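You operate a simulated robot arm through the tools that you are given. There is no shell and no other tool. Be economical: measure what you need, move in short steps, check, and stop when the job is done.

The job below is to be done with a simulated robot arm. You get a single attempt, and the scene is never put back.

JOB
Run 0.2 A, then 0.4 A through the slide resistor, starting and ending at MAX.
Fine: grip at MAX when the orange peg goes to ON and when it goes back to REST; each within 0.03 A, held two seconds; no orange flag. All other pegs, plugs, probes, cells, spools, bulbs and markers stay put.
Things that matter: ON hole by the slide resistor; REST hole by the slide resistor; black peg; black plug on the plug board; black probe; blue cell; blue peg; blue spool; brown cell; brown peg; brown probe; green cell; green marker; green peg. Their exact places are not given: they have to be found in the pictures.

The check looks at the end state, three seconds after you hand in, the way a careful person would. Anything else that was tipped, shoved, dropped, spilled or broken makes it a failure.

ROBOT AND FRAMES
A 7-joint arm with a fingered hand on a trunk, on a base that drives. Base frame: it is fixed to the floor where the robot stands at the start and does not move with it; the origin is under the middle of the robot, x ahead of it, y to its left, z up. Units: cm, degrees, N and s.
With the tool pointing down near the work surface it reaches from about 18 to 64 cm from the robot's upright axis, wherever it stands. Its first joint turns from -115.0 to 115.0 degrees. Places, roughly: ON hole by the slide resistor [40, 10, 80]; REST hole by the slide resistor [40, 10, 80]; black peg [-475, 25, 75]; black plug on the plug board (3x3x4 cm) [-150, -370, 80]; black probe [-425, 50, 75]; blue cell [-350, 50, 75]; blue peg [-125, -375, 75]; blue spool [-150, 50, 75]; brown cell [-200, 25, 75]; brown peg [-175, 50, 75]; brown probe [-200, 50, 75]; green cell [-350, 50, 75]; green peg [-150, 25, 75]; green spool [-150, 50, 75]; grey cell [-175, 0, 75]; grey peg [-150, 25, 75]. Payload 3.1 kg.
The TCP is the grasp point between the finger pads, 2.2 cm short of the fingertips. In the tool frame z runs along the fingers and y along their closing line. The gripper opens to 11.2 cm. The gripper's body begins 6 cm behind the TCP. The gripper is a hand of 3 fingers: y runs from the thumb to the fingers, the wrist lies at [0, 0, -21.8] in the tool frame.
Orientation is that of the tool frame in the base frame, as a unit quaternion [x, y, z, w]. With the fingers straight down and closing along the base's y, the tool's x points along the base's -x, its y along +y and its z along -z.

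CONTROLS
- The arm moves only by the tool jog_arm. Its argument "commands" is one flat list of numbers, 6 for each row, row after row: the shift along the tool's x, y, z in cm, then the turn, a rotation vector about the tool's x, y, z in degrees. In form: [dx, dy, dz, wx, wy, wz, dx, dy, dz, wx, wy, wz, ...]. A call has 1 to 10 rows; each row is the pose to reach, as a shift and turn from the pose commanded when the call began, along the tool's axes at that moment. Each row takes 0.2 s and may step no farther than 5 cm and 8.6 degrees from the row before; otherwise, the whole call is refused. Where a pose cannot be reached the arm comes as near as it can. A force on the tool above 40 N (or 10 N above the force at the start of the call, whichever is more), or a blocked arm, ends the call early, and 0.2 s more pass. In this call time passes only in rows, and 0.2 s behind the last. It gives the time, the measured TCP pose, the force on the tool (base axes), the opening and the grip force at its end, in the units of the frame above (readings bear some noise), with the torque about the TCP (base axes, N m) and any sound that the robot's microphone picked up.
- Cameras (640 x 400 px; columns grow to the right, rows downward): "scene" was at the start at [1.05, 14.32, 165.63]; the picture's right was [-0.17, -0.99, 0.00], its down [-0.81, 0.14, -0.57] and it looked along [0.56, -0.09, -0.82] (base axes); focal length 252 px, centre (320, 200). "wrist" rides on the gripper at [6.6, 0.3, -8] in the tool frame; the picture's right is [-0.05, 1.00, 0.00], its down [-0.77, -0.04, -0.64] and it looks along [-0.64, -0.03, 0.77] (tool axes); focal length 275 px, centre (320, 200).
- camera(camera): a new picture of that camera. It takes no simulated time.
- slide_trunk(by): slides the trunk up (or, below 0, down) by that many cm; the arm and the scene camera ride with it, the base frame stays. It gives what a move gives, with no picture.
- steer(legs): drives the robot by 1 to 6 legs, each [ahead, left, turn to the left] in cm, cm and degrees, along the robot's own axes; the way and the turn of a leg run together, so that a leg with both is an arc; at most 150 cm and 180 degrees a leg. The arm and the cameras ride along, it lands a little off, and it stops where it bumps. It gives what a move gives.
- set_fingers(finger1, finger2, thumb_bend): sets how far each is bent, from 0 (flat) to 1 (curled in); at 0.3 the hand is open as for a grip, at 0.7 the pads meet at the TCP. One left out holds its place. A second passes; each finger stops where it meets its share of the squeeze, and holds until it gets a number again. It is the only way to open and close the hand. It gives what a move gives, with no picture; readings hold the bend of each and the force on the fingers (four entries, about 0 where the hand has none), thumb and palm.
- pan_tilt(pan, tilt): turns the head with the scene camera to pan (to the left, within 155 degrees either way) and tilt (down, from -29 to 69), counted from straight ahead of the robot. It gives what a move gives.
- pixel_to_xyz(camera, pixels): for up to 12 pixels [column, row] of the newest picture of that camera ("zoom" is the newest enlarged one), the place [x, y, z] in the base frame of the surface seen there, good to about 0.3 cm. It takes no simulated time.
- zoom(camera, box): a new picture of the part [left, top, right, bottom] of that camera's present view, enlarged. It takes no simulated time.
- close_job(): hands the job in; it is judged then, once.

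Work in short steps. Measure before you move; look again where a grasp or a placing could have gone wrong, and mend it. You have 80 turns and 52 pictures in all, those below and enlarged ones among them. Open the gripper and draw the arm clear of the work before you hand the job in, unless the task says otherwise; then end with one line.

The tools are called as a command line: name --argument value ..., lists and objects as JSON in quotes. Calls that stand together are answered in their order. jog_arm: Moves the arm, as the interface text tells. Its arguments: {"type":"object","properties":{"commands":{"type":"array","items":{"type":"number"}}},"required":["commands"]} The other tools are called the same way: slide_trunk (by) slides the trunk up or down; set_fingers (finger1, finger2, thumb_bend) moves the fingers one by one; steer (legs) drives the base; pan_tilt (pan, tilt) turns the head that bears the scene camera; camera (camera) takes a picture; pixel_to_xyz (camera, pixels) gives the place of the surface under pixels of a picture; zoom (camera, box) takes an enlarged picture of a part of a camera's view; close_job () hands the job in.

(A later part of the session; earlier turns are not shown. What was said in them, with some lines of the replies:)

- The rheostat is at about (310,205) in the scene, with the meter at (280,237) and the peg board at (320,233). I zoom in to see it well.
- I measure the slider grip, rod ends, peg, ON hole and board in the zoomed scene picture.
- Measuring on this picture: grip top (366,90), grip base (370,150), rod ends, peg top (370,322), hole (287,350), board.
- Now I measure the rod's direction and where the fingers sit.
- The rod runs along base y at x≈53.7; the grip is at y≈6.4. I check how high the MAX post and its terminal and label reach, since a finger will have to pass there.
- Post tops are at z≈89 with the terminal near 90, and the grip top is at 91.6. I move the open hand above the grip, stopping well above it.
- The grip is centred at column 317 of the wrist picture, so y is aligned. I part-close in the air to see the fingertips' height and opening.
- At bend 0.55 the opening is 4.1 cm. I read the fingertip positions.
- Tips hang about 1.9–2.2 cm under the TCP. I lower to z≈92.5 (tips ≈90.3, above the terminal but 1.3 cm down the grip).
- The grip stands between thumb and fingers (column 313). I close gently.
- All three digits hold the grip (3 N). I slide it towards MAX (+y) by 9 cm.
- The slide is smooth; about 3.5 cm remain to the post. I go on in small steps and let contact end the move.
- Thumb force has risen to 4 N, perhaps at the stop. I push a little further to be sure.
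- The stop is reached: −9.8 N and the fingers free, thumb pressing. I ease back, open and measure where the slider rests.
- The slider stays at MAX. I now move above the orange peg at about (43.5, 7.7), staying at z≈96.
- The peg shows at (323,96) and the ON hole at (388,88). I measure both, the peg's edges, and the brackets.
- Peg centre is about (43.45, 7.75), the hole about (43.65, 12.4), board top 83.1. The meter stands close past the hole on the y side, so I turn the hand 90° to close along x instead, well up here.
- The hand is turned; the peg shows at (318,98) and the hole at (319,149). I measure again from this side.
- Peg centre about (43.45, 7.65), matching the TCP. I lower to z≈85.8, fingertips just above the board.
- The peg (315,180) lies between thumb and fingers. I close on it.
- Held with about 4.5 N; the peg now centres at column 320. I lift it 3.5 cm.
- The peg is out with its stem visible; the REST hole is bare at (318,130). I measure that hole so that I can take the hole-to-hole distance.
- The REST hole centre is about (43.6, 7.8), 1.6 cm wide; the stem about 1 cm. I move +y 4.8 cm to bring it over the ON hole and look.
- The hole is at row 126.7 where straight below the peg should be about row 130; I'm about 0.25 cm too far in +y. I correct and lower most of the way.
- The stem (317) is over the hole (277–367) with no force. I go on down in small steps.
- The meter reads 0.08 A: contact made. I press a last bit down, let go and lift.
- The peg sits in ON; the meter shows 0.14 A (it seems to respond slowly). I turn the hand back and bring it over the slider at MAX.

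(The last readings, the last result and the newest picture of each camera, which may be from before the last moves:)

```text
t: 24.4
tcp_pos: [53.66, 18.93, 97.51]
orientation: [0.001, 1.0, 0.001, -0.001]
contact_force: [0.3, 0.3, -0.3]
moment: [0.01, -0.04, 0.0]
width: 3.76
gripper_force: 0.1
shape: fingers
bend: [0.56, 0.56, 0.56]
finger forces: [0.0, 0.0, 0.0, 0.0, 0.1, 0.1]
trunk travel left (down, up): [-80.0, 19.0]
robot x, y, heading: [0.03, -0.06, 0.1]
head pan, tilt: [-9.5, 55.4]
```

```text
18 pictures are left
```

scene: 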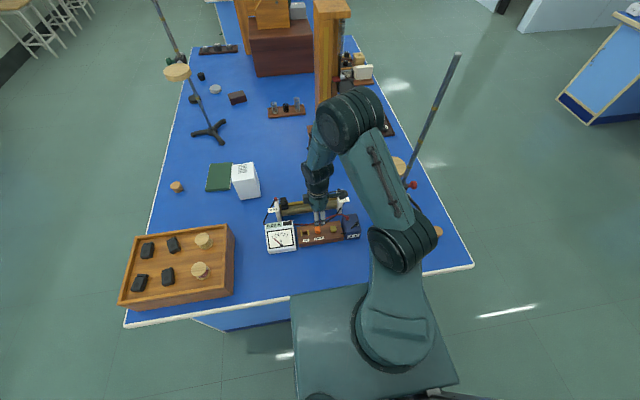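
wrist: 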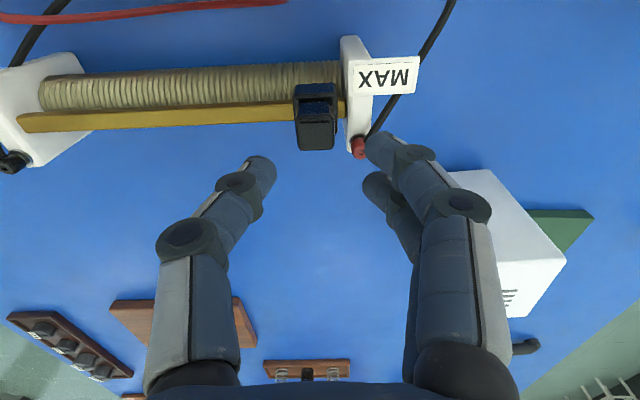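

The grip is centred at column 316. I lower to z≈92.55 and close on it.

jog_arm --commands '[0.15, -0.1, 2.5, 0, 0, 0, 0.15, -0.1, 4.2, 0, 0, 0, 0.15, -0.1, 5.0, 0, 0, 0]'

set_fingers --finger1 0.66 --finger2 0.66 --thumb_bend 0.66

zoom --camera "scene" --box '[250, 180, 346, 240]'

```text
t: 25.2
tcp_pos: [53.4, 18.76, 92.66]
orientation: [-0.001, 1.0, 0.0, 0.001]
contact_force: [0.1, -0.5, 0.0]
moment: [0.02, 0.0, 0.06]
width: 3.77
gripper_force: 0.1
shape: fingers
bend: [0.56, 0.56, 0.56]
finger forces: [0.0, 0.0, 0.1, 0.0, 0.0, 0.0]
trunk travel left (down, up): [-80.0, 19.0]
robot x, y, heading: [-0.09, 0.09, 0.0]
head pan, tilt: [-9.5, 55.4]
```

```text
t: 26.2
tcp_pos: [53.51, 18.73, 92.62]
orientation: [0.0, 1.0, 0.0, 0.0]
contact_force: [-0.2, -1.1, -1.0]
moment: [-0.02, 0.0, 0.01]
width: 1.88
gripper_force: 3.0
shape: fingers
bend: [0.64, 0.64, 0.64]
finger forces: [0.8, 1.3, 0.0, 0.1, 3.4, 0.2]
trunk travel left (down, up): [-80.0, 19.0]
robot x, y, heading: [-0.3, -0.09, -0.3]
head pan, tilt: [-9.5, 55.4]
```

```text
6.67 times, centred on (298, 210) of scene
```

zoom: 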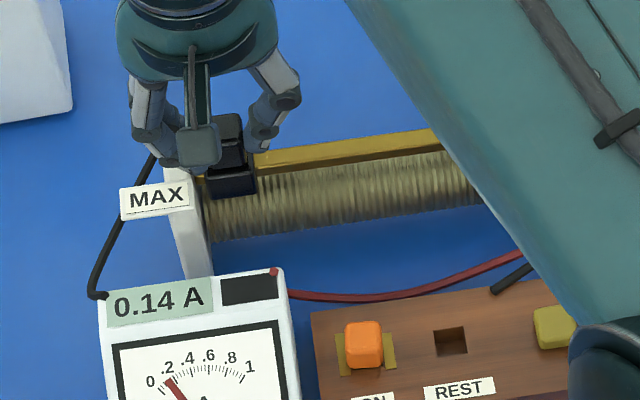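

Steady 0.14 A at MAX, i.e. about 21 Ω. 0.2 A should be roughly 6 cm on; I slide −5.5 cm and wait a second.

jog_arm --commands '[0, -1.2, 0, 0, 0, 0, 0, -2.4, 0, 0, 0, 0, 0, -3.6, 0, 0, 0, 0, 0, -4.8, 0, 0, 0, 0, 0, -5.5, 0, 0, 0, 0, 0, -5.5, 0, 0, 0, 0, 0, -5.5, 0, 0, 0, 0, 0, -5.5, 0, 0, 0, 0, 0, -5.5, 0, 0, 0, 0, 0, -5.5, 0, 0, 0, 0]'

zoom --camera "scene" --box '[250, 180, 346, 240]'

```text
t: 28.4
tcp_pos: [53.43, 13.19, 92.6]
orientation: [0.001, 1.0, 0.0, 0.0]
contact_force: [0.8, -1.4, -0.8]
moment: [0.0, 0.0, 0.01]
width: 1.79
gripper_force: 2.6
shape: fingers
bend: [0.64, 0.63, 0.64]
finger forces: [1.0, 1.7, 0.0, 0.1, 3.3, 0.1]
trunk travel left (down, up): [-80.0, 19.0]
robot x, y, heading: [-0.07, 0.01, -0.1]
head pan, tilt: [-9.5, 55.4]
```

```text
6.67 times, centred on (298, 210) of scene
```

zoom: 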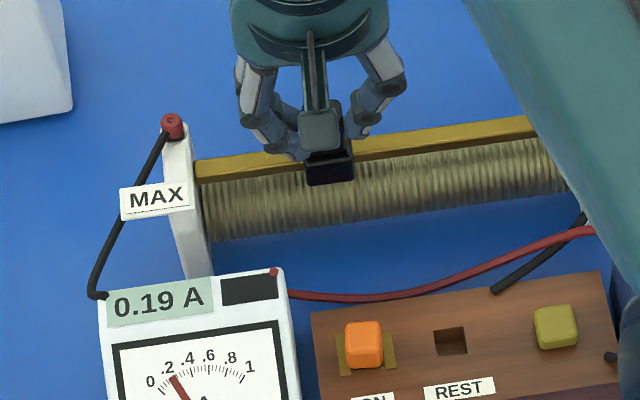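

0.19 A. I move a further −0.5 cm and hold.

jog_arm --commands '[0, -0.5, 0, 0, 0, 0, 0, -0.5, 0, 0, 0, 0, 0, -0.5, 0, 0, 0, 0, 0, -0.5, 0, 0, 0, 0, 0, -0.5, 0, 0, 0, 0, 0, -0.5, 0, 0, 0, 0, 0, -0.5, 0, 0, 0, 0, 0, -0.5, 0, 0, 0, 0, 0, -0.5, 0, 0, 0, 0, 0, -0.5, 0, 0, 0, 0]'

zoom --camera "scene" --box '[250, 180, 346, 240]'

```text
t: 30.6
tcp_pos: [53.36, 12.69, 92.65]
orientation: [0.0, 1.0, -0.001, 0.0]
contact_force: [-1.0, -0.2, -1.0]
moment: [-0.04, -0.02, 0.02]
width: 1.79
gripper_force: 2.9
shape: fingers
bend: [0.64, 0.63, 0.64]
finger forces: [1.4, 1.9, 0.1, 0.0, 3.1, 0.0]
trunk travel left (down, up): [-80.0, 19.0]
robot x, y, heading: [0.05, -0.07, 0.1]
head pan, tilt: [-9.5, 55.4]
```

```text
6.67 times, centred on (298, 210) of scene
```

zoom: 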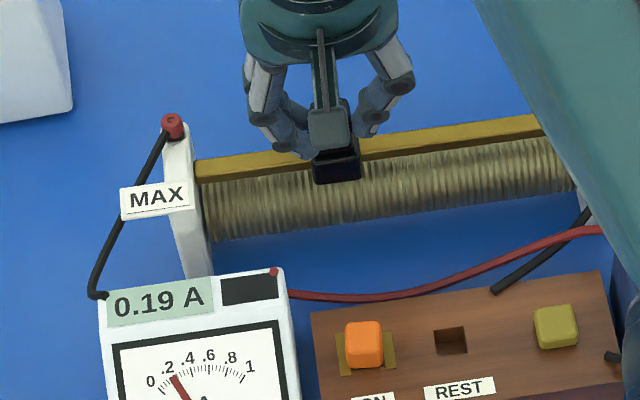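

Still 0.19 A, steady. I nudge −0.6 cm for margin and hold over two seconds.

jog_arm --commands '[0, -0.6, 0, 0, 0, 0, 0, -0.6, 0, 0, 0, 0, 0, -0.6, 0, 0, 0, 0, 0, -0.6, 0, 0, 0, 0, 0, -0.6, 0, 0, 0, 0, 0, -0.6, 0, 0, 0, 0, 0, -0.6, 0, 0, 0, 0, 0, -0.6, 0, 0, 0, 0, 0, -0.6, 0, 0, 0, 0, 0, -0.6, 0, 0, 0, 0]'

jog_arm --commands '[0, 0, 0, 0, 0, 0, 0, 0, 0, 0, 0, 0, 0, 0, 0, 0, 0, 0, 0, 0, 0, 0, 0, 0, 0, 0, 0, 0, 0, 0, 0, 0, 0, 0, 0, 0]'

zoom --camera "scene" --box '[250, 180, 346, 240]'

```text
t: 32.8
tcp_pos: [53.49, 12.08, 92.65]
orientation: [0.0, 1.0, 0.0, 0.0]
contact_force: [-2.9, -2.0, -1.8]
moment: [-0.02, 0.03, 0.03]
width: 1.77
gripper_force: 3.0
shape: fingers
bend: [0.64, 0.63, 0.64]
finger forces: [1.8, 1.6, 0.0, 0.0, 3.2, 0.1]
trunk travel left (down, up): [-80.0, 19.0]
robot x, y, heading: [-0.11, -0.1, -0.1]
head pan, tilt: [-9.5, 55.4]
```

```text
t: 34.2
tcp_pos: [53.39, 11.97, 92.68]
orientation: [0.0, 1.0, 0.0, 0.001]
contact_force: [-2.5, -0.7, -2.5]
moment: [-0.03, 0.06, 0.02]
width: 1.8
gripper_force: 2.8
shape: fingers
bend: [0.64, 0.63, 0.64]
finger forces: [1.9, 1.5, 0.1, 0.0, 3.2, 0.0]
trunk travel left (down, up): [-80.0, 19.0]
robot x, y, heading: [-0.32, 0.26, -0.1]
head pan, tilt: [-9.5, 55.4]
```

```text
6.67 times, centred on (298, 210) of scene
```

zoom: 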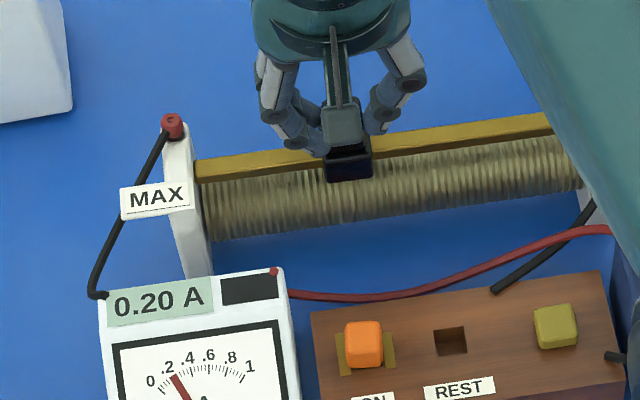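

0.20 A held for over 3 s, no flag. Now −6.3 cm towards 0.4 A, staying short of it, with a wait.

jog_arm --commands '[0, -1.3, 0, 0, 0, 0, 0, -2.6, 0, 0, 0, 0, 0, -3.9, 0, 0, 0, 0, 0, -5.1, 0, 0, 0, 0, 0, -6, 0, 0, 0, 0, 0, -6.3, 0, 0, 0, 0, 0, -6.3, 0, 0, 0, 0, 0, -6.3, 0, 0, 0, 0, 0, -6.3, 0, 0, 0, 0, 0, -6.3, 0, 0, 0, 0]'

zoom --camera "scene" --box '[250, 180, 346, 240]'

```text
t: 36.4
tcp_pos: [53.33, 5.9, 92.66]
orientation: [0.0, 1.0, -0.001, 0.001]
contact_force: [0.6, 0.0, 0.3]
moment: [-0.05, -0.01, 0.04]
width: 1.73
gripper_force: 3.4
shape: fingers
bend: [0.64, 0.63, 0.64]
finger forces: [1.2, 2.0, 0.0, 0.0, 3.0, 0.0]
trunk travel left (down, up): [-80.0, 19.0]
robot x, y, heading: [-0.4, -0.38, 0.3]
head pan, tilt: [-9.5, 55.4]
```

```text
6.67 times, centred on (298, 210) of scene
```

zoom: 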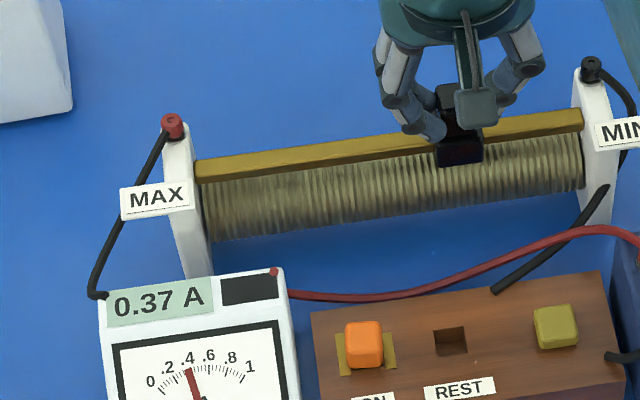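

0.37 A. A further −0.4 cm and hold.

jog_arm --commands '[0, -0.4, 0, 0, 0, 0, 0, -0.4, 0, 0, 0, 0, 0, -0.4, 0, 0, 0, 0, 0, -0.4, 0, 0, 0, 0, 0, -0.4, 0, 0, 0, 0, 0, -0.4, 0, 0, 0, 0, 0, -0.4, 0, 0, 0, 0, 0, -0.4, 0, 0, 0, 0, 0, -0.4, 0, 0, 0, 0, 0, -0.4, 0, 0, 0, 0]'

zoom --camera "scene" --box '[250, 180, 346, 240]'

```text
t: 38.6
tcp_pos: [53.41, 5.35, 92.68]
orientation: [0.0, 1.0, -0.001, 0.0]
contact_force: [-2.3, -0.4, 1.2]
moment: [-0.04, 0.03, 0.01]
width: 1.77
gripper_force: 3.7
shape: fingers
bend: [0.64, 0.63, 0.65]
finger forces: [1.5, 1.8, 0.1, 0.0, 3.5, 0.0]
trunk travel left (down, up): [-80.0, 19.0]
robot x, y, heading: [0.34, -0.04, -0.2]
head pan, tilt: [-9.5, 55.4]
```

```text
6.67 times, centred on (298, 210) of scene
```

zoom: 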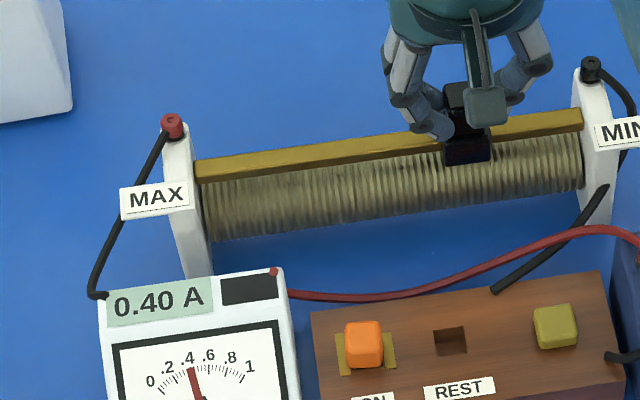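

0.40 A, no flag. I hold 3 s more, then slide back towards MAX.

jog_arm --commands '[0, 0, 0, 0, 0, 0, 0, 0, 0, 0, 0, 0, 0, 0, 0, 0, 0, 0, 0, 0, 0, 0, 0, 0, 0, 0, 0, 0, 0, 0, 0, 0, 0, 0, 0, 0, 0, 0, 0, 0, 0, 0, 0, 0, 0, 0, 0, 0, 0, 0, 0, 0, 0, 0, 0, 0, 0, 0, 0, 0]'

jog_arm --commands '[0, 0, 0, 0, 0, 0, 0, 0, 0, 0, 0, 0, 0, 0, 0, 0, 0, 0, 0, 0, 0, 0, 0, 0]'

jog_arm --commands '[0, 1.3, 0, 0, 0, 0, 0, 2.8, 0, 0, 0, 0, 0, 4.3, 0, 0, 0, 0, 0, 5.8, 0, 0, 0, 0, 0, 7.3, 0, 0, 0, 0, 0, 8.8, 0, 0, 0, 0, 0, 10.3, 0, 0, 0, 0, 0, 11.5, 0, 0, 0, 0, 0, 12.4, 0, 0, 0, 0, 0, 13, 0, 0, 0, 0]'

jog_arm --commands '[0, 0.2, 0, 0, 0, 0, 0, 0.4, 0, 0, 0, 0, 0, 0.6, 0, 0, 0, 0, 0, 0.8, 0, 0, 0, 0]'

```text
t: 40.8
tcp_pos: [53.36, 5.5, 92.61]
orientation: [0.0, 1.0, 0.0, 0.0]
contact_force: [-0.2, -1.2, 1.0]
moment: [0.02, 0.02, 0.02]
width: 1.74
gripper_force: 3.4
shape: fingers
bend: [0.64, 0.63, 0.65]
finger forces: [1.5, 1.9, 0.1, 0.0, 3.5, 0.1]
trunk travel left (down, up): [-80.0, 19.0]
robot x, y, heading: [-0.17, -0.51, -0.1]
head pan, tilt: [-9.5, 55.4]
```

```text
t: 41.8
tcp_pos: [53.43, 5.35, 92.58]
orientation: [0.0, 1.0, 0.0, 0.0]
contact_force: [0.0, -0.2, 0.4]
moment: [0.01, -0.04, 0.07]
width: 1.76
gripper_force: 2.8
shape: fingers
bend: [0.64, 0.63, 0.65]
finger forces: [1.4, 1.8, 0.0, 0.0, 3.4, 0.1]
trunk travel left (down, up): [-80.0, 19.0]
robot x, y, heading: [-0.12, -0.1, 0.4]
head pan, tilt: [-9.5, 55.4]
```

```text
t: 44.0
tcp_pos: [53.4, 18.44, 92.75]
orientation: [0.001, 1.0, 0.0, 0.0]
contact_force: [-0.3, 0.4, 0.5]
moment: [-0.01, 0.03, 0.07]
width: 1.77
gripper_force: 2.9
shape: fingers
bend: [0.65, 0.63, 0.64]
finger forces: [1.4, 2.1, 0.1, 0.1, 3.0, 0.0]
trunk travel left (down, up): [-80.0, 19.0]
robot x, y, heading: [-0.18, -0.35, 0.2]
head pan, tilt: [-9.5, 55.4]
```

```text
t: 45.0
tcp_pos: [53.5, 19.02, 92.48]
orientation: [0.001, 1.0, 0.001, -0.001]
contact_force: [0.1, -7.5, 4.6]
moment: [-0.17, 0.02, -0.06]
width: 1.98
gripper_force: 4.1
shape: fingers
bend: [0.66, 0.65, 0.63]
finger forces: [0.1, 0.2, 0.1, 0.1, 7.6, 0.0]
trunk travel left (down, up): [-80.0, 19.0]
robot x, y, heading: [0.25, 0.04, 0.1]
head pan, tilt: [-9.5, 55.4]
```

The stop is felt again (−7.5 N, fingers free). I ease back, open, lift and check.

jog_arm --commands '[0, -0.2, 0, 0, 0, 0, 0, -0.35, 0, 0, 0, 0]'

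set_fingers --finger1 0.56 --finger2 0.56 --thumb_bend 0.56

jog_arm --commands '[0, 0, -2.5, 0, 0, 0, 0, 0, -5, 0, 0, 0]'

zoom --camera "scene" --box '[250, 180, 346, 240]'

```text
t: 45.6
tcp_pos: [53.38, 18.88, 92.68]
orientation: [0.0, 1.0, 0.0, 0.001]
contact_force: [-0.9, -3.4, 1.1]
moment: [-0.08, 0.01, 0.02]
width: 1.85
gripper_force: 2.7
shape: fingers
bend: [0.66, 0.65, 0.64]
finger forces: [0.6, 1.1, 0.0, 0.0, 4.7, 0.1]
trunk travel left (down, up): [-80.0, 19.0]
robot x, y, heading: [-0.26, -0.24, 0.0]
head pan, tilt: [-9.5, 55.4]
```

```text
t: 46.6
tcp_pos: [53.34, 18.93, 92.66]
orientation: [0.0, 1.0, -0.001, 0.0]
contact_force: [-0.2, -0.3, 0.8]
moment: [0.02, 0.02, 0.0]
width: 3.75
gripper_force: 0.0
shape: fingers
bend: [0.56, 0.56, 0.56]
finger forces: [0.1, 0.0, 0.1, 0.1, 0.0, 0.0]
trunk travel left (down, up): [-80.0, 19.0]
robot x, y, heading: [-0.21, 0.04, 0.1]
head pan, tilt: [-9.5, 55.4]
```

```text
t: 47.2
tcp_pos: [53.23, 18.98, 97.65]
orientation: [0.0, 1.0, 0.0, 0.0]
contact_force: [0.5, 0.1, -0.4]
moment: [-0.02, -0.01, -0.03]
width: 3.75
gripper_force: 0.0
shape: fingers
bend: [0.56, 0.56, 0.56]
finger forces: [0.1, 0.0, 0.1, 0.0, 0.0, 0.0]
trunk travel left (down, up): [-80.0, 19.0]
robot x, y, heading: [0.29, -0.23, -0.3]
head pan, tilt: [-9.5, 55.4]
```

```text
6.67 times, centred on (298, 210) of scene
```

zoom: 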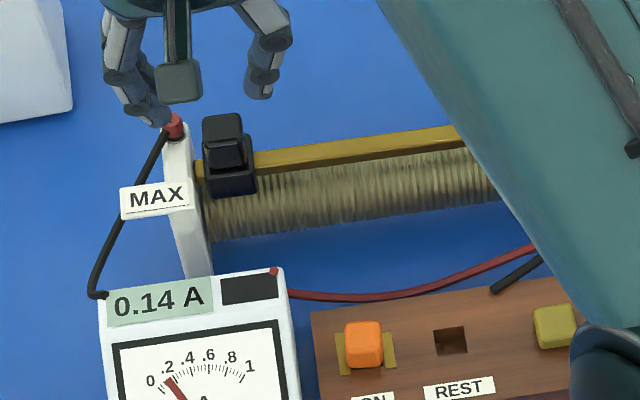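

Slider at MAX, 0.14 A, no flag. I go back over the orange peg at ON, turning the hand 90° on the way.

jog_arm --commands '[1, -0.65, 0, 0, 0, -8.5, 2, -1.3, 0, 0, 0, -17, 3, -2, 0, 0, 0, -25.5, 4, -2.6, 0, 0, 0, -34, 5, -3.3, 0, 0, 0, -42.5, 6, -4, 0, 0, 0, -51, 7, -4.6, 0, 0, 0, -59.5, 8, -5.2, 0, 0, 0, -68, 9, -5.9, 0, 0, 0, -76.5, 9.8, -6.55, 0, 0, 0, -85]'

jog_arm --commands '[0, 0, 0, 0, 0, -5]'

jog_arm --commands '[0, 0, 4, 0, 0, 0, 0, 0, 7.5, 0, 0, 0]'

camera --camera "wrist"

```text
t: 49.4
tcp_pos: [43.52, 12.33, 97.76]
orientation: [-0.677, 0.736, 0.0, 0.001]
contact_force: [0.1, -0.1, -0.9]
moment: [-0.01, 0.01, -0.04]
width: 3.73
gripper_force: 0.0
shape: fingers
bend: [0.56, 0.56, 0.56]
finger forces: [0.0, 0.0, 0.0, 0.0, 0.0, 0.0]
trunk travel left (down, up): [-80.0, 19.0]
robot x, y, heading: [-0.26, 0.09, -0.3]
head pan, tilt: [-9.5, 55.4]
```

```text
t: 49.8
tcp_pos: [43.5, 12.25, 97.6]
orientation: [0.708, -0.707, 0.0, 0.001]
contact_force: [-0.3, 0.2, 0.7]
moment: [0.01, 0.0, 0.05]
width: 3.79
gripper_force: 0.0
shape: fingers
bend: [0.56, 0.56, 0.56]
finger forces: [0.0, 0.0, 0.0, 0.0, 0.0, 0.1]
trunk travel left (down, up): [-80.0, 19.0]
robot x, y, heading: [0.27, -0.04, -0.1]
head pan, tilt: [-9.5, 55.4]
```

```text
t: 50.4
tcp_pos: [43.43, 12.44, 89.91]
orientation: [0.707, -0.707, 0.0, 0.0]
contact_force: [-0.1, 0.0, -0.5]
moment: [-0.03, 0.01, -0.01]
width: 3.76
gripper_force: 0.1
shape: fingers
bend: [0.56, 0.56, 0.56]
finger forces: [0.0, 0.0, 0.0, 0.0, 0.0, 0.1]
trunk travel left (down, up): [-80.0, 19.0]
robot x, y, heading: [0.17, 0.36, -0.2]
head pan, tilt: [-9.5, 55.4]
```

```text
10 pictures are left
```

wrist: 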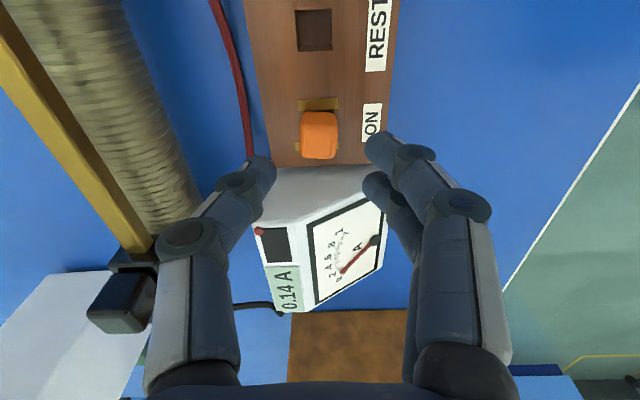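

The peg at (319,136) lies under the TCP as before. I lower to z≈85.95 and grip.

jog_arm --commands '[0, 0, 2, 0, 0, 0, 0, 0, 3.2, 0, 0, 0, 0, 0, 3.95, 0, 0, 0]'

set_fingers --finger1 0.68 --finger2 0.68 --thumb_bend 0.68

jog_arm --commands '[0, 0, -0.8, 0, 0, 0, 0, 0, -2, 0, 0, 0, 0, 0, -3.5, 0, 0, 0]'

zoom --camera "wrist" --box '[200, 60, 440, 210]'

```text
t: 51.2
tcp_pos: [43.63, 12.37, 86.12]
orientation: [-0.707, 0.708, 0.0, 0.0]
contact_force: [0.3, 1.1, 0.6]
moment: [-0.01, -0.01, -0.01]
width: 3.75
gripper_force: 0.1
shape: fingers
bend: [0.56, 0.56, 0.56]
finger forces: [0.1, 0.1, 0.1, 0.0, 0.0, 0.1]
trunk travel left (down, up): [-80.0, 19.0]
robot x, y, heading: [0.05, -0.11, -0.1]
head pan, tilt: [-9.5, 55.4]
```

```text
t: 52.2
tcp_pos: [43.58, 12.34, 86.14]
orientation: [0.707, -0.707, 0.0, 0.0]
contact_force: [-0.3, 0.0, 0.8]
moment: [-0.04, 0.02, 0.03]
width: 1.7
gripper_force: 4.9
shape: fingers
bend: [0.64, 0.65, 0.66]
finger forces: [2.1, 2.1, 0.0, 0.0, 4.3, 0.0]
trunk travel left (down, up): [-80.0, 19.0]
robot x, y, heading: [-0.24, -0.12, 0.0]
head pan, tilt: [-9.5, 55.4]
```

```text
t: 53.0
tcp_pos: [43.61, 12.42, 89.68]
orientation: [0.707, -0.707, 0.0, 0.0]
contact_force: [0.2, 0.0, -0.7]
moment: [0.0, -0.02, 0.01]
width: 1.72
gripper_force: 4.2
shape: fingers
bend: [0.64, 0.65, 0.66]
finger forces: [2.1, 2.1, 0.0, 0.1, 4.3, 0.0]
trunk travel left (down, up): [-80.0, 19.0]
robot x, y, heading: [0.33, -0.24, -0.1]
head pan, tilt: [-9.5, 55.4]
```

```text
2.67 times, centred on (320, 135) of wrist
```

zoom: 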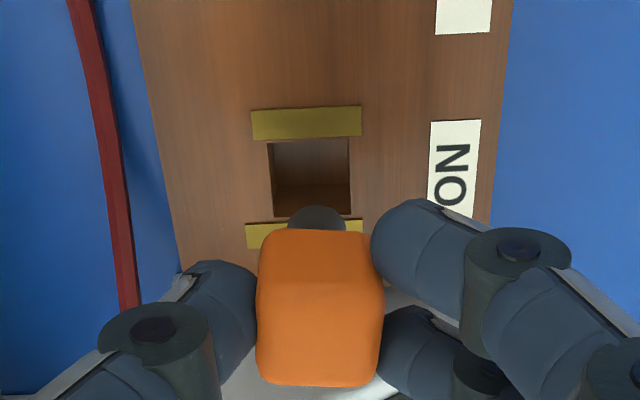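

Peg lifted again; hole offset here suggests I need −4.5 cm in y and +0.15 in x to be over REST. I move and check.

jog_arm --commands '[2.3, -0.1, 0, 0, 0, 0, 4.5, -0.15, 0, 0, 0, 0]'

zoom --camera "wrist" --box '[200, 60, 440, 210]'

```text
t: 53.6
tcp_pos: [43.7, 7.66, 89.58]
orientation: [-0.707, 0.707, 0.0, -0.001]
contact_force: [1.1, 0.1, -1.0]
moment: [0.02, -0.02, -0.02]
width: 1.71
gripper_force: 3.8
shape: fingers
bend: [0.64, 0.65, 0.66]
finger forces: [2.1, 2.0, 0.1, 0.0, 4.3, 0.0]
trunk travel left (down, up): [-80.0, 19.0]
robot x, y, heading: [0.1, -0.04, 0.0]
head pan, tilt: [-9.5, 55.4]
```

```text
2.67 times, centred on (320, 135) of wrist
```

zoom: 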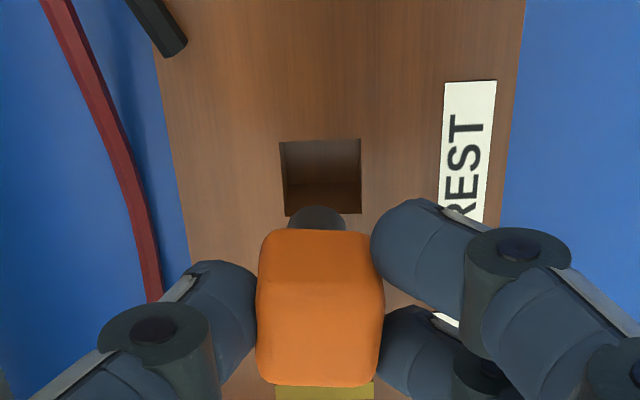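

The hole (320,126) lies straight below the stem. I lower in small steps, watching the force.

jog_arm --commands '[0, 0, 1, 0, 0, 0, 0, 0, 2, 0, 0, 0, 0, 0, 2.4, 0, 0, 0, 0, 0, 2.7, 0, 0, 0]'

zoom --camera "wrist" --box '[200, 90, 440, 240]'

```text
t: 54.6
tcp_pos: [43.68, 7.84, 87.02]
orientation: [-0.707, 0.707, -0.001, 0.0]
contact_force: [0.1, 0.7, -0.5]
moment: [-0.03, 0.0, -0.01]
width: 1.67
gripper_force: 4.5
shape: fingers
bend: [0.64, 0.65, 0.66]
finger forces: [2.1, 2.1, 0.1, 0.0, 4.3, 0.0]
trunk travel left (down, up): [-80.0, 19.0]
robot x, y, heading: [-0.21, -0.05, 0.1]
head pan, tilt: [-9.5, 55.4]
```

```text
2.67 times, centred on (320, 165) of wrist
```

zoom: 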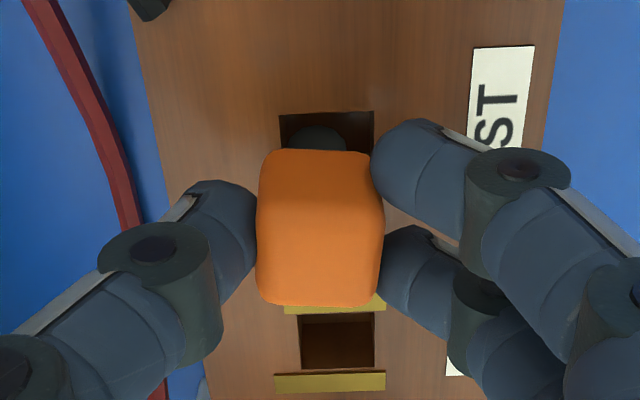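

The stem enters the hole without force. I continue with a small −x correction down to the seating height.

jog_arm --commands '[0, 0.1, 0.3, 0, 0, 0, 0, 0.1, 0.6, 0, 0, 0, 0, 0.1, 0.85, 0, 0, 0, 0, 0.1, 1.0, 0, 0, 0]'

set_fingers --finger1 0.58 --finger2 0.58 --thumb_bend 0.58

jog_arm --commands '[0, 0, -2, 0, 0, 0, 0, 0, -6, 0, 0, 0, 0, 0, -10, 0, 0, 0]'

camera --camera "wrist"

```text
t: 55.6
tcp_pos: [43.72, 7.83, 86.03]
orientation: [-0.707, 0.707, -0.001, 0.001]
contact_force: [0.6, -0.4, 4.9]
moment: [-0.02, 0.01, 0.01]
width: 1.7
gripper_force: 4.5
shape: fingers
bend: [0.65, 0.65, 0.66]
finger forces: [2.5, 2.5, 0.0, 0.1, 5.1, 0.0]
trunk travel left (down, up): [-80.0, 19.0]
robot x, y, heading: [0.15, -0.17, -0.0]
head pan, tilt: [-9.5, 55.4]
```

```text
t: 56.6
tcp_pos: [43.65, 7.93, 85.94]
orientation: [0.707, -0.707, 0.0, 0.0]
contact_force: [0.0, 0.0, 0.2]
moment: [-0.02, 0.01, 0.03]
width: 3.45
gripper_force: 0.1
shape: fingers
bend: [0.57, 0.57, 0.57]
finger forces: [0.1, 0.1, 0.0, 0.1, 0.1, 0.0]
trunk travel left (down, up): [-80.0, 19.0]
robot x, y, heading: [-0.1, -0.11, -0.0]
head pan, tilt: [-9.5, 55.4]
```

```text
t: 57.4
tcp_pos: [43.63, 7.87, 95.93]
orientation: [-0.707, 0.707, 0.0, 0.0]
contact_force: [0.1, -0.3, 0.8]
moment: [0.01, 0.01, 0.02]
width: 3.5
gripper_force: 0.0
shape: fingers
bend: [0.57, 0.57, 0.57]
finger forces: [0.0, 0.0, 0.0, 0.0, 0.1, 0.0]
trunk travel left (down, up): [-80.0, 19.0]
robot x, y, heading: [-0.08, -0.17, -0.1]
head pan, tilt: [-9.5, 55.4]
```

```text
6 pictures are left
```

wrist: 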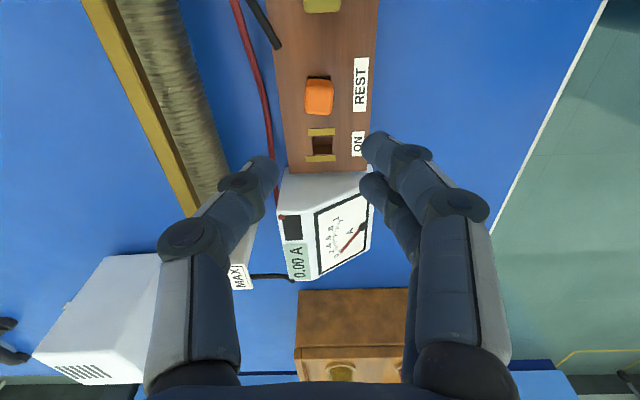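

The peg sits at REST and the meter reads 0.00 A. I raise the arm, open the hand and take a last look.

jog_arm --commands '[0, 0, -4, 0, 0, 0, 0, 0, -8, 0, 0, 0, 0, 0, -12, 0, 0, 0]'

set_fingers --finger1 0.3 --finger2 0.3 --thumb_bend 0.3

zoom --camera "scene" --box '[250, 175, 362, 245]'

camera --camera "scene"

```text
t: 58.2
tcp_pos: [43.58, 8.04, 107.89]
orientation: [0.707, -0.707, 0.0, -0.001]
contact_force: [-1.3, 0.9, 0.0]
moment: [0.03, -0.02, -0.02]
width: 3.51
gripper_force: 0.0
shape: fingers
bend: [0.57, 0.57, 0.57]
finger forces: [0.0, 0.0, 0.0, 0.0, 0.0, 0.0]
trunk travel left (down, up): [-80.0, 19.0]
robot x, y, heading: [-0.15, 0.01, 0.0]
head pan, tilt: [-9.5, 55.4]
```

```text
t: 59.2
tcp_pos: [43.64, 8.18, 107.85]
orientation: [-0.707, 0.707, -0.001, 0.0]
contact_force: [0.2, 0.1, 0.1]
moment: [0.05, -0.01, 0.0]
width: 11.1
gripper_force: 0.1
shape: fingers
bend: [0.3, 0.3, 0.3]
finger forces: [0.0, 0.0, 0.1, 0.1, 0.0, 0.0]
trunk travel left (down, up): [-80.0, 19.0]
robot x, y, heading: [-0.13, 0.17, -0.1]
head pan, tilt: [-9.5, 55.4]
```

```text
5.71 times, centred on (306, 210) of scene
```

zoom: 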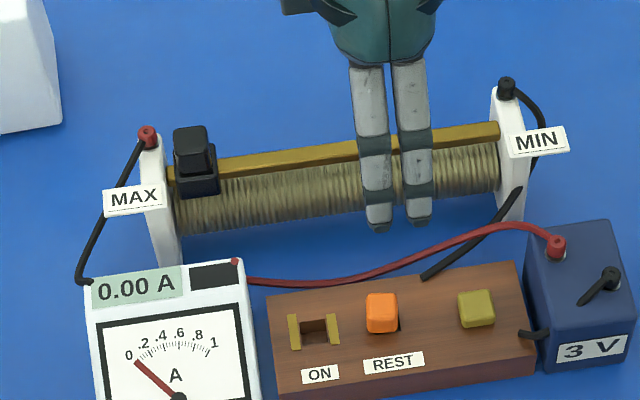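

```text
4 pictures are left
```

scene: 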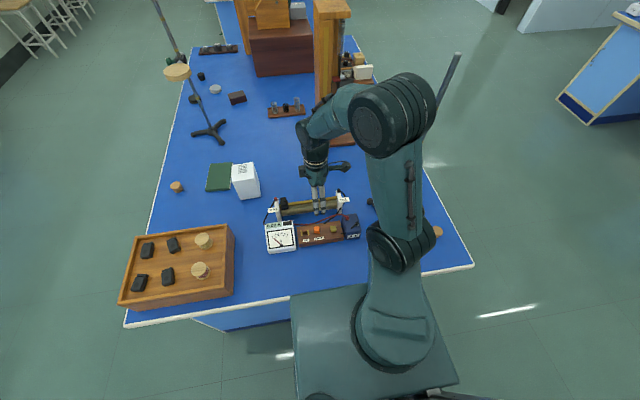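

All looks right; there is a small dark sliver beside the peg, so I check its seating height in the zoomed view.

zoom --camera "scene" --box '[304, 220, 328, 235]'

pixel_to_xyz --camera "zoom" --pixels '[[320, 170], [290, 150], [360, 150], [290, 200], [360, 200], [390, 240], [200, 200], [480, 200]]'

```text
16.00 times, centred on (316, 228) of scene
```

zoom: 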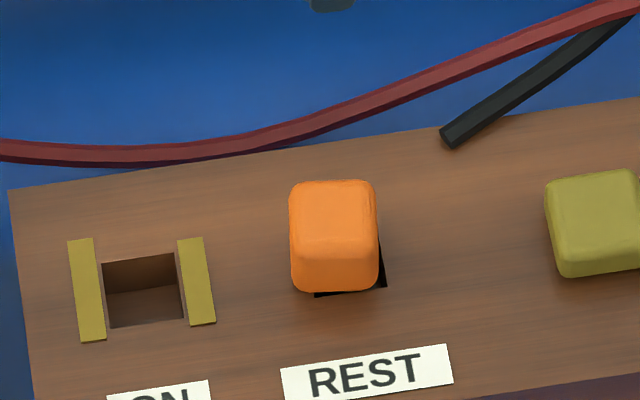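

```text
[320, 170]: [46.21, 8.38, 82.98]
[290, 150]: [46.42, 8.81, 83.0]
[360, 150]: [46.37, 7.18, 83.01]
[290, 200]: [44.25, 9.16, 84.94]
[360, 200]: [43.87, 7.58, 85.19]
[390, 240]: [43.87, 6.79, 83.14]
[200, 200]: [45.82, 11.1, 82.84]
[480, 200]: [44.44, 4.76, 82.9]
```

The peg's top is at z≈85.1–85.2, the same as before, so it is fully seated in the REST hole. The slider is at MAX, the arm is clear and the hand is open, so I hand in.

close_job

```text
The job is handed in.
```

I ran 0.20 A and then 0.40 A through the slide resistor, holding each for over two seconds. The grip was at MAX when the orange peg went to ON and when it went back to REST, no orange flag showed in any picture I took, and the job is handed in.
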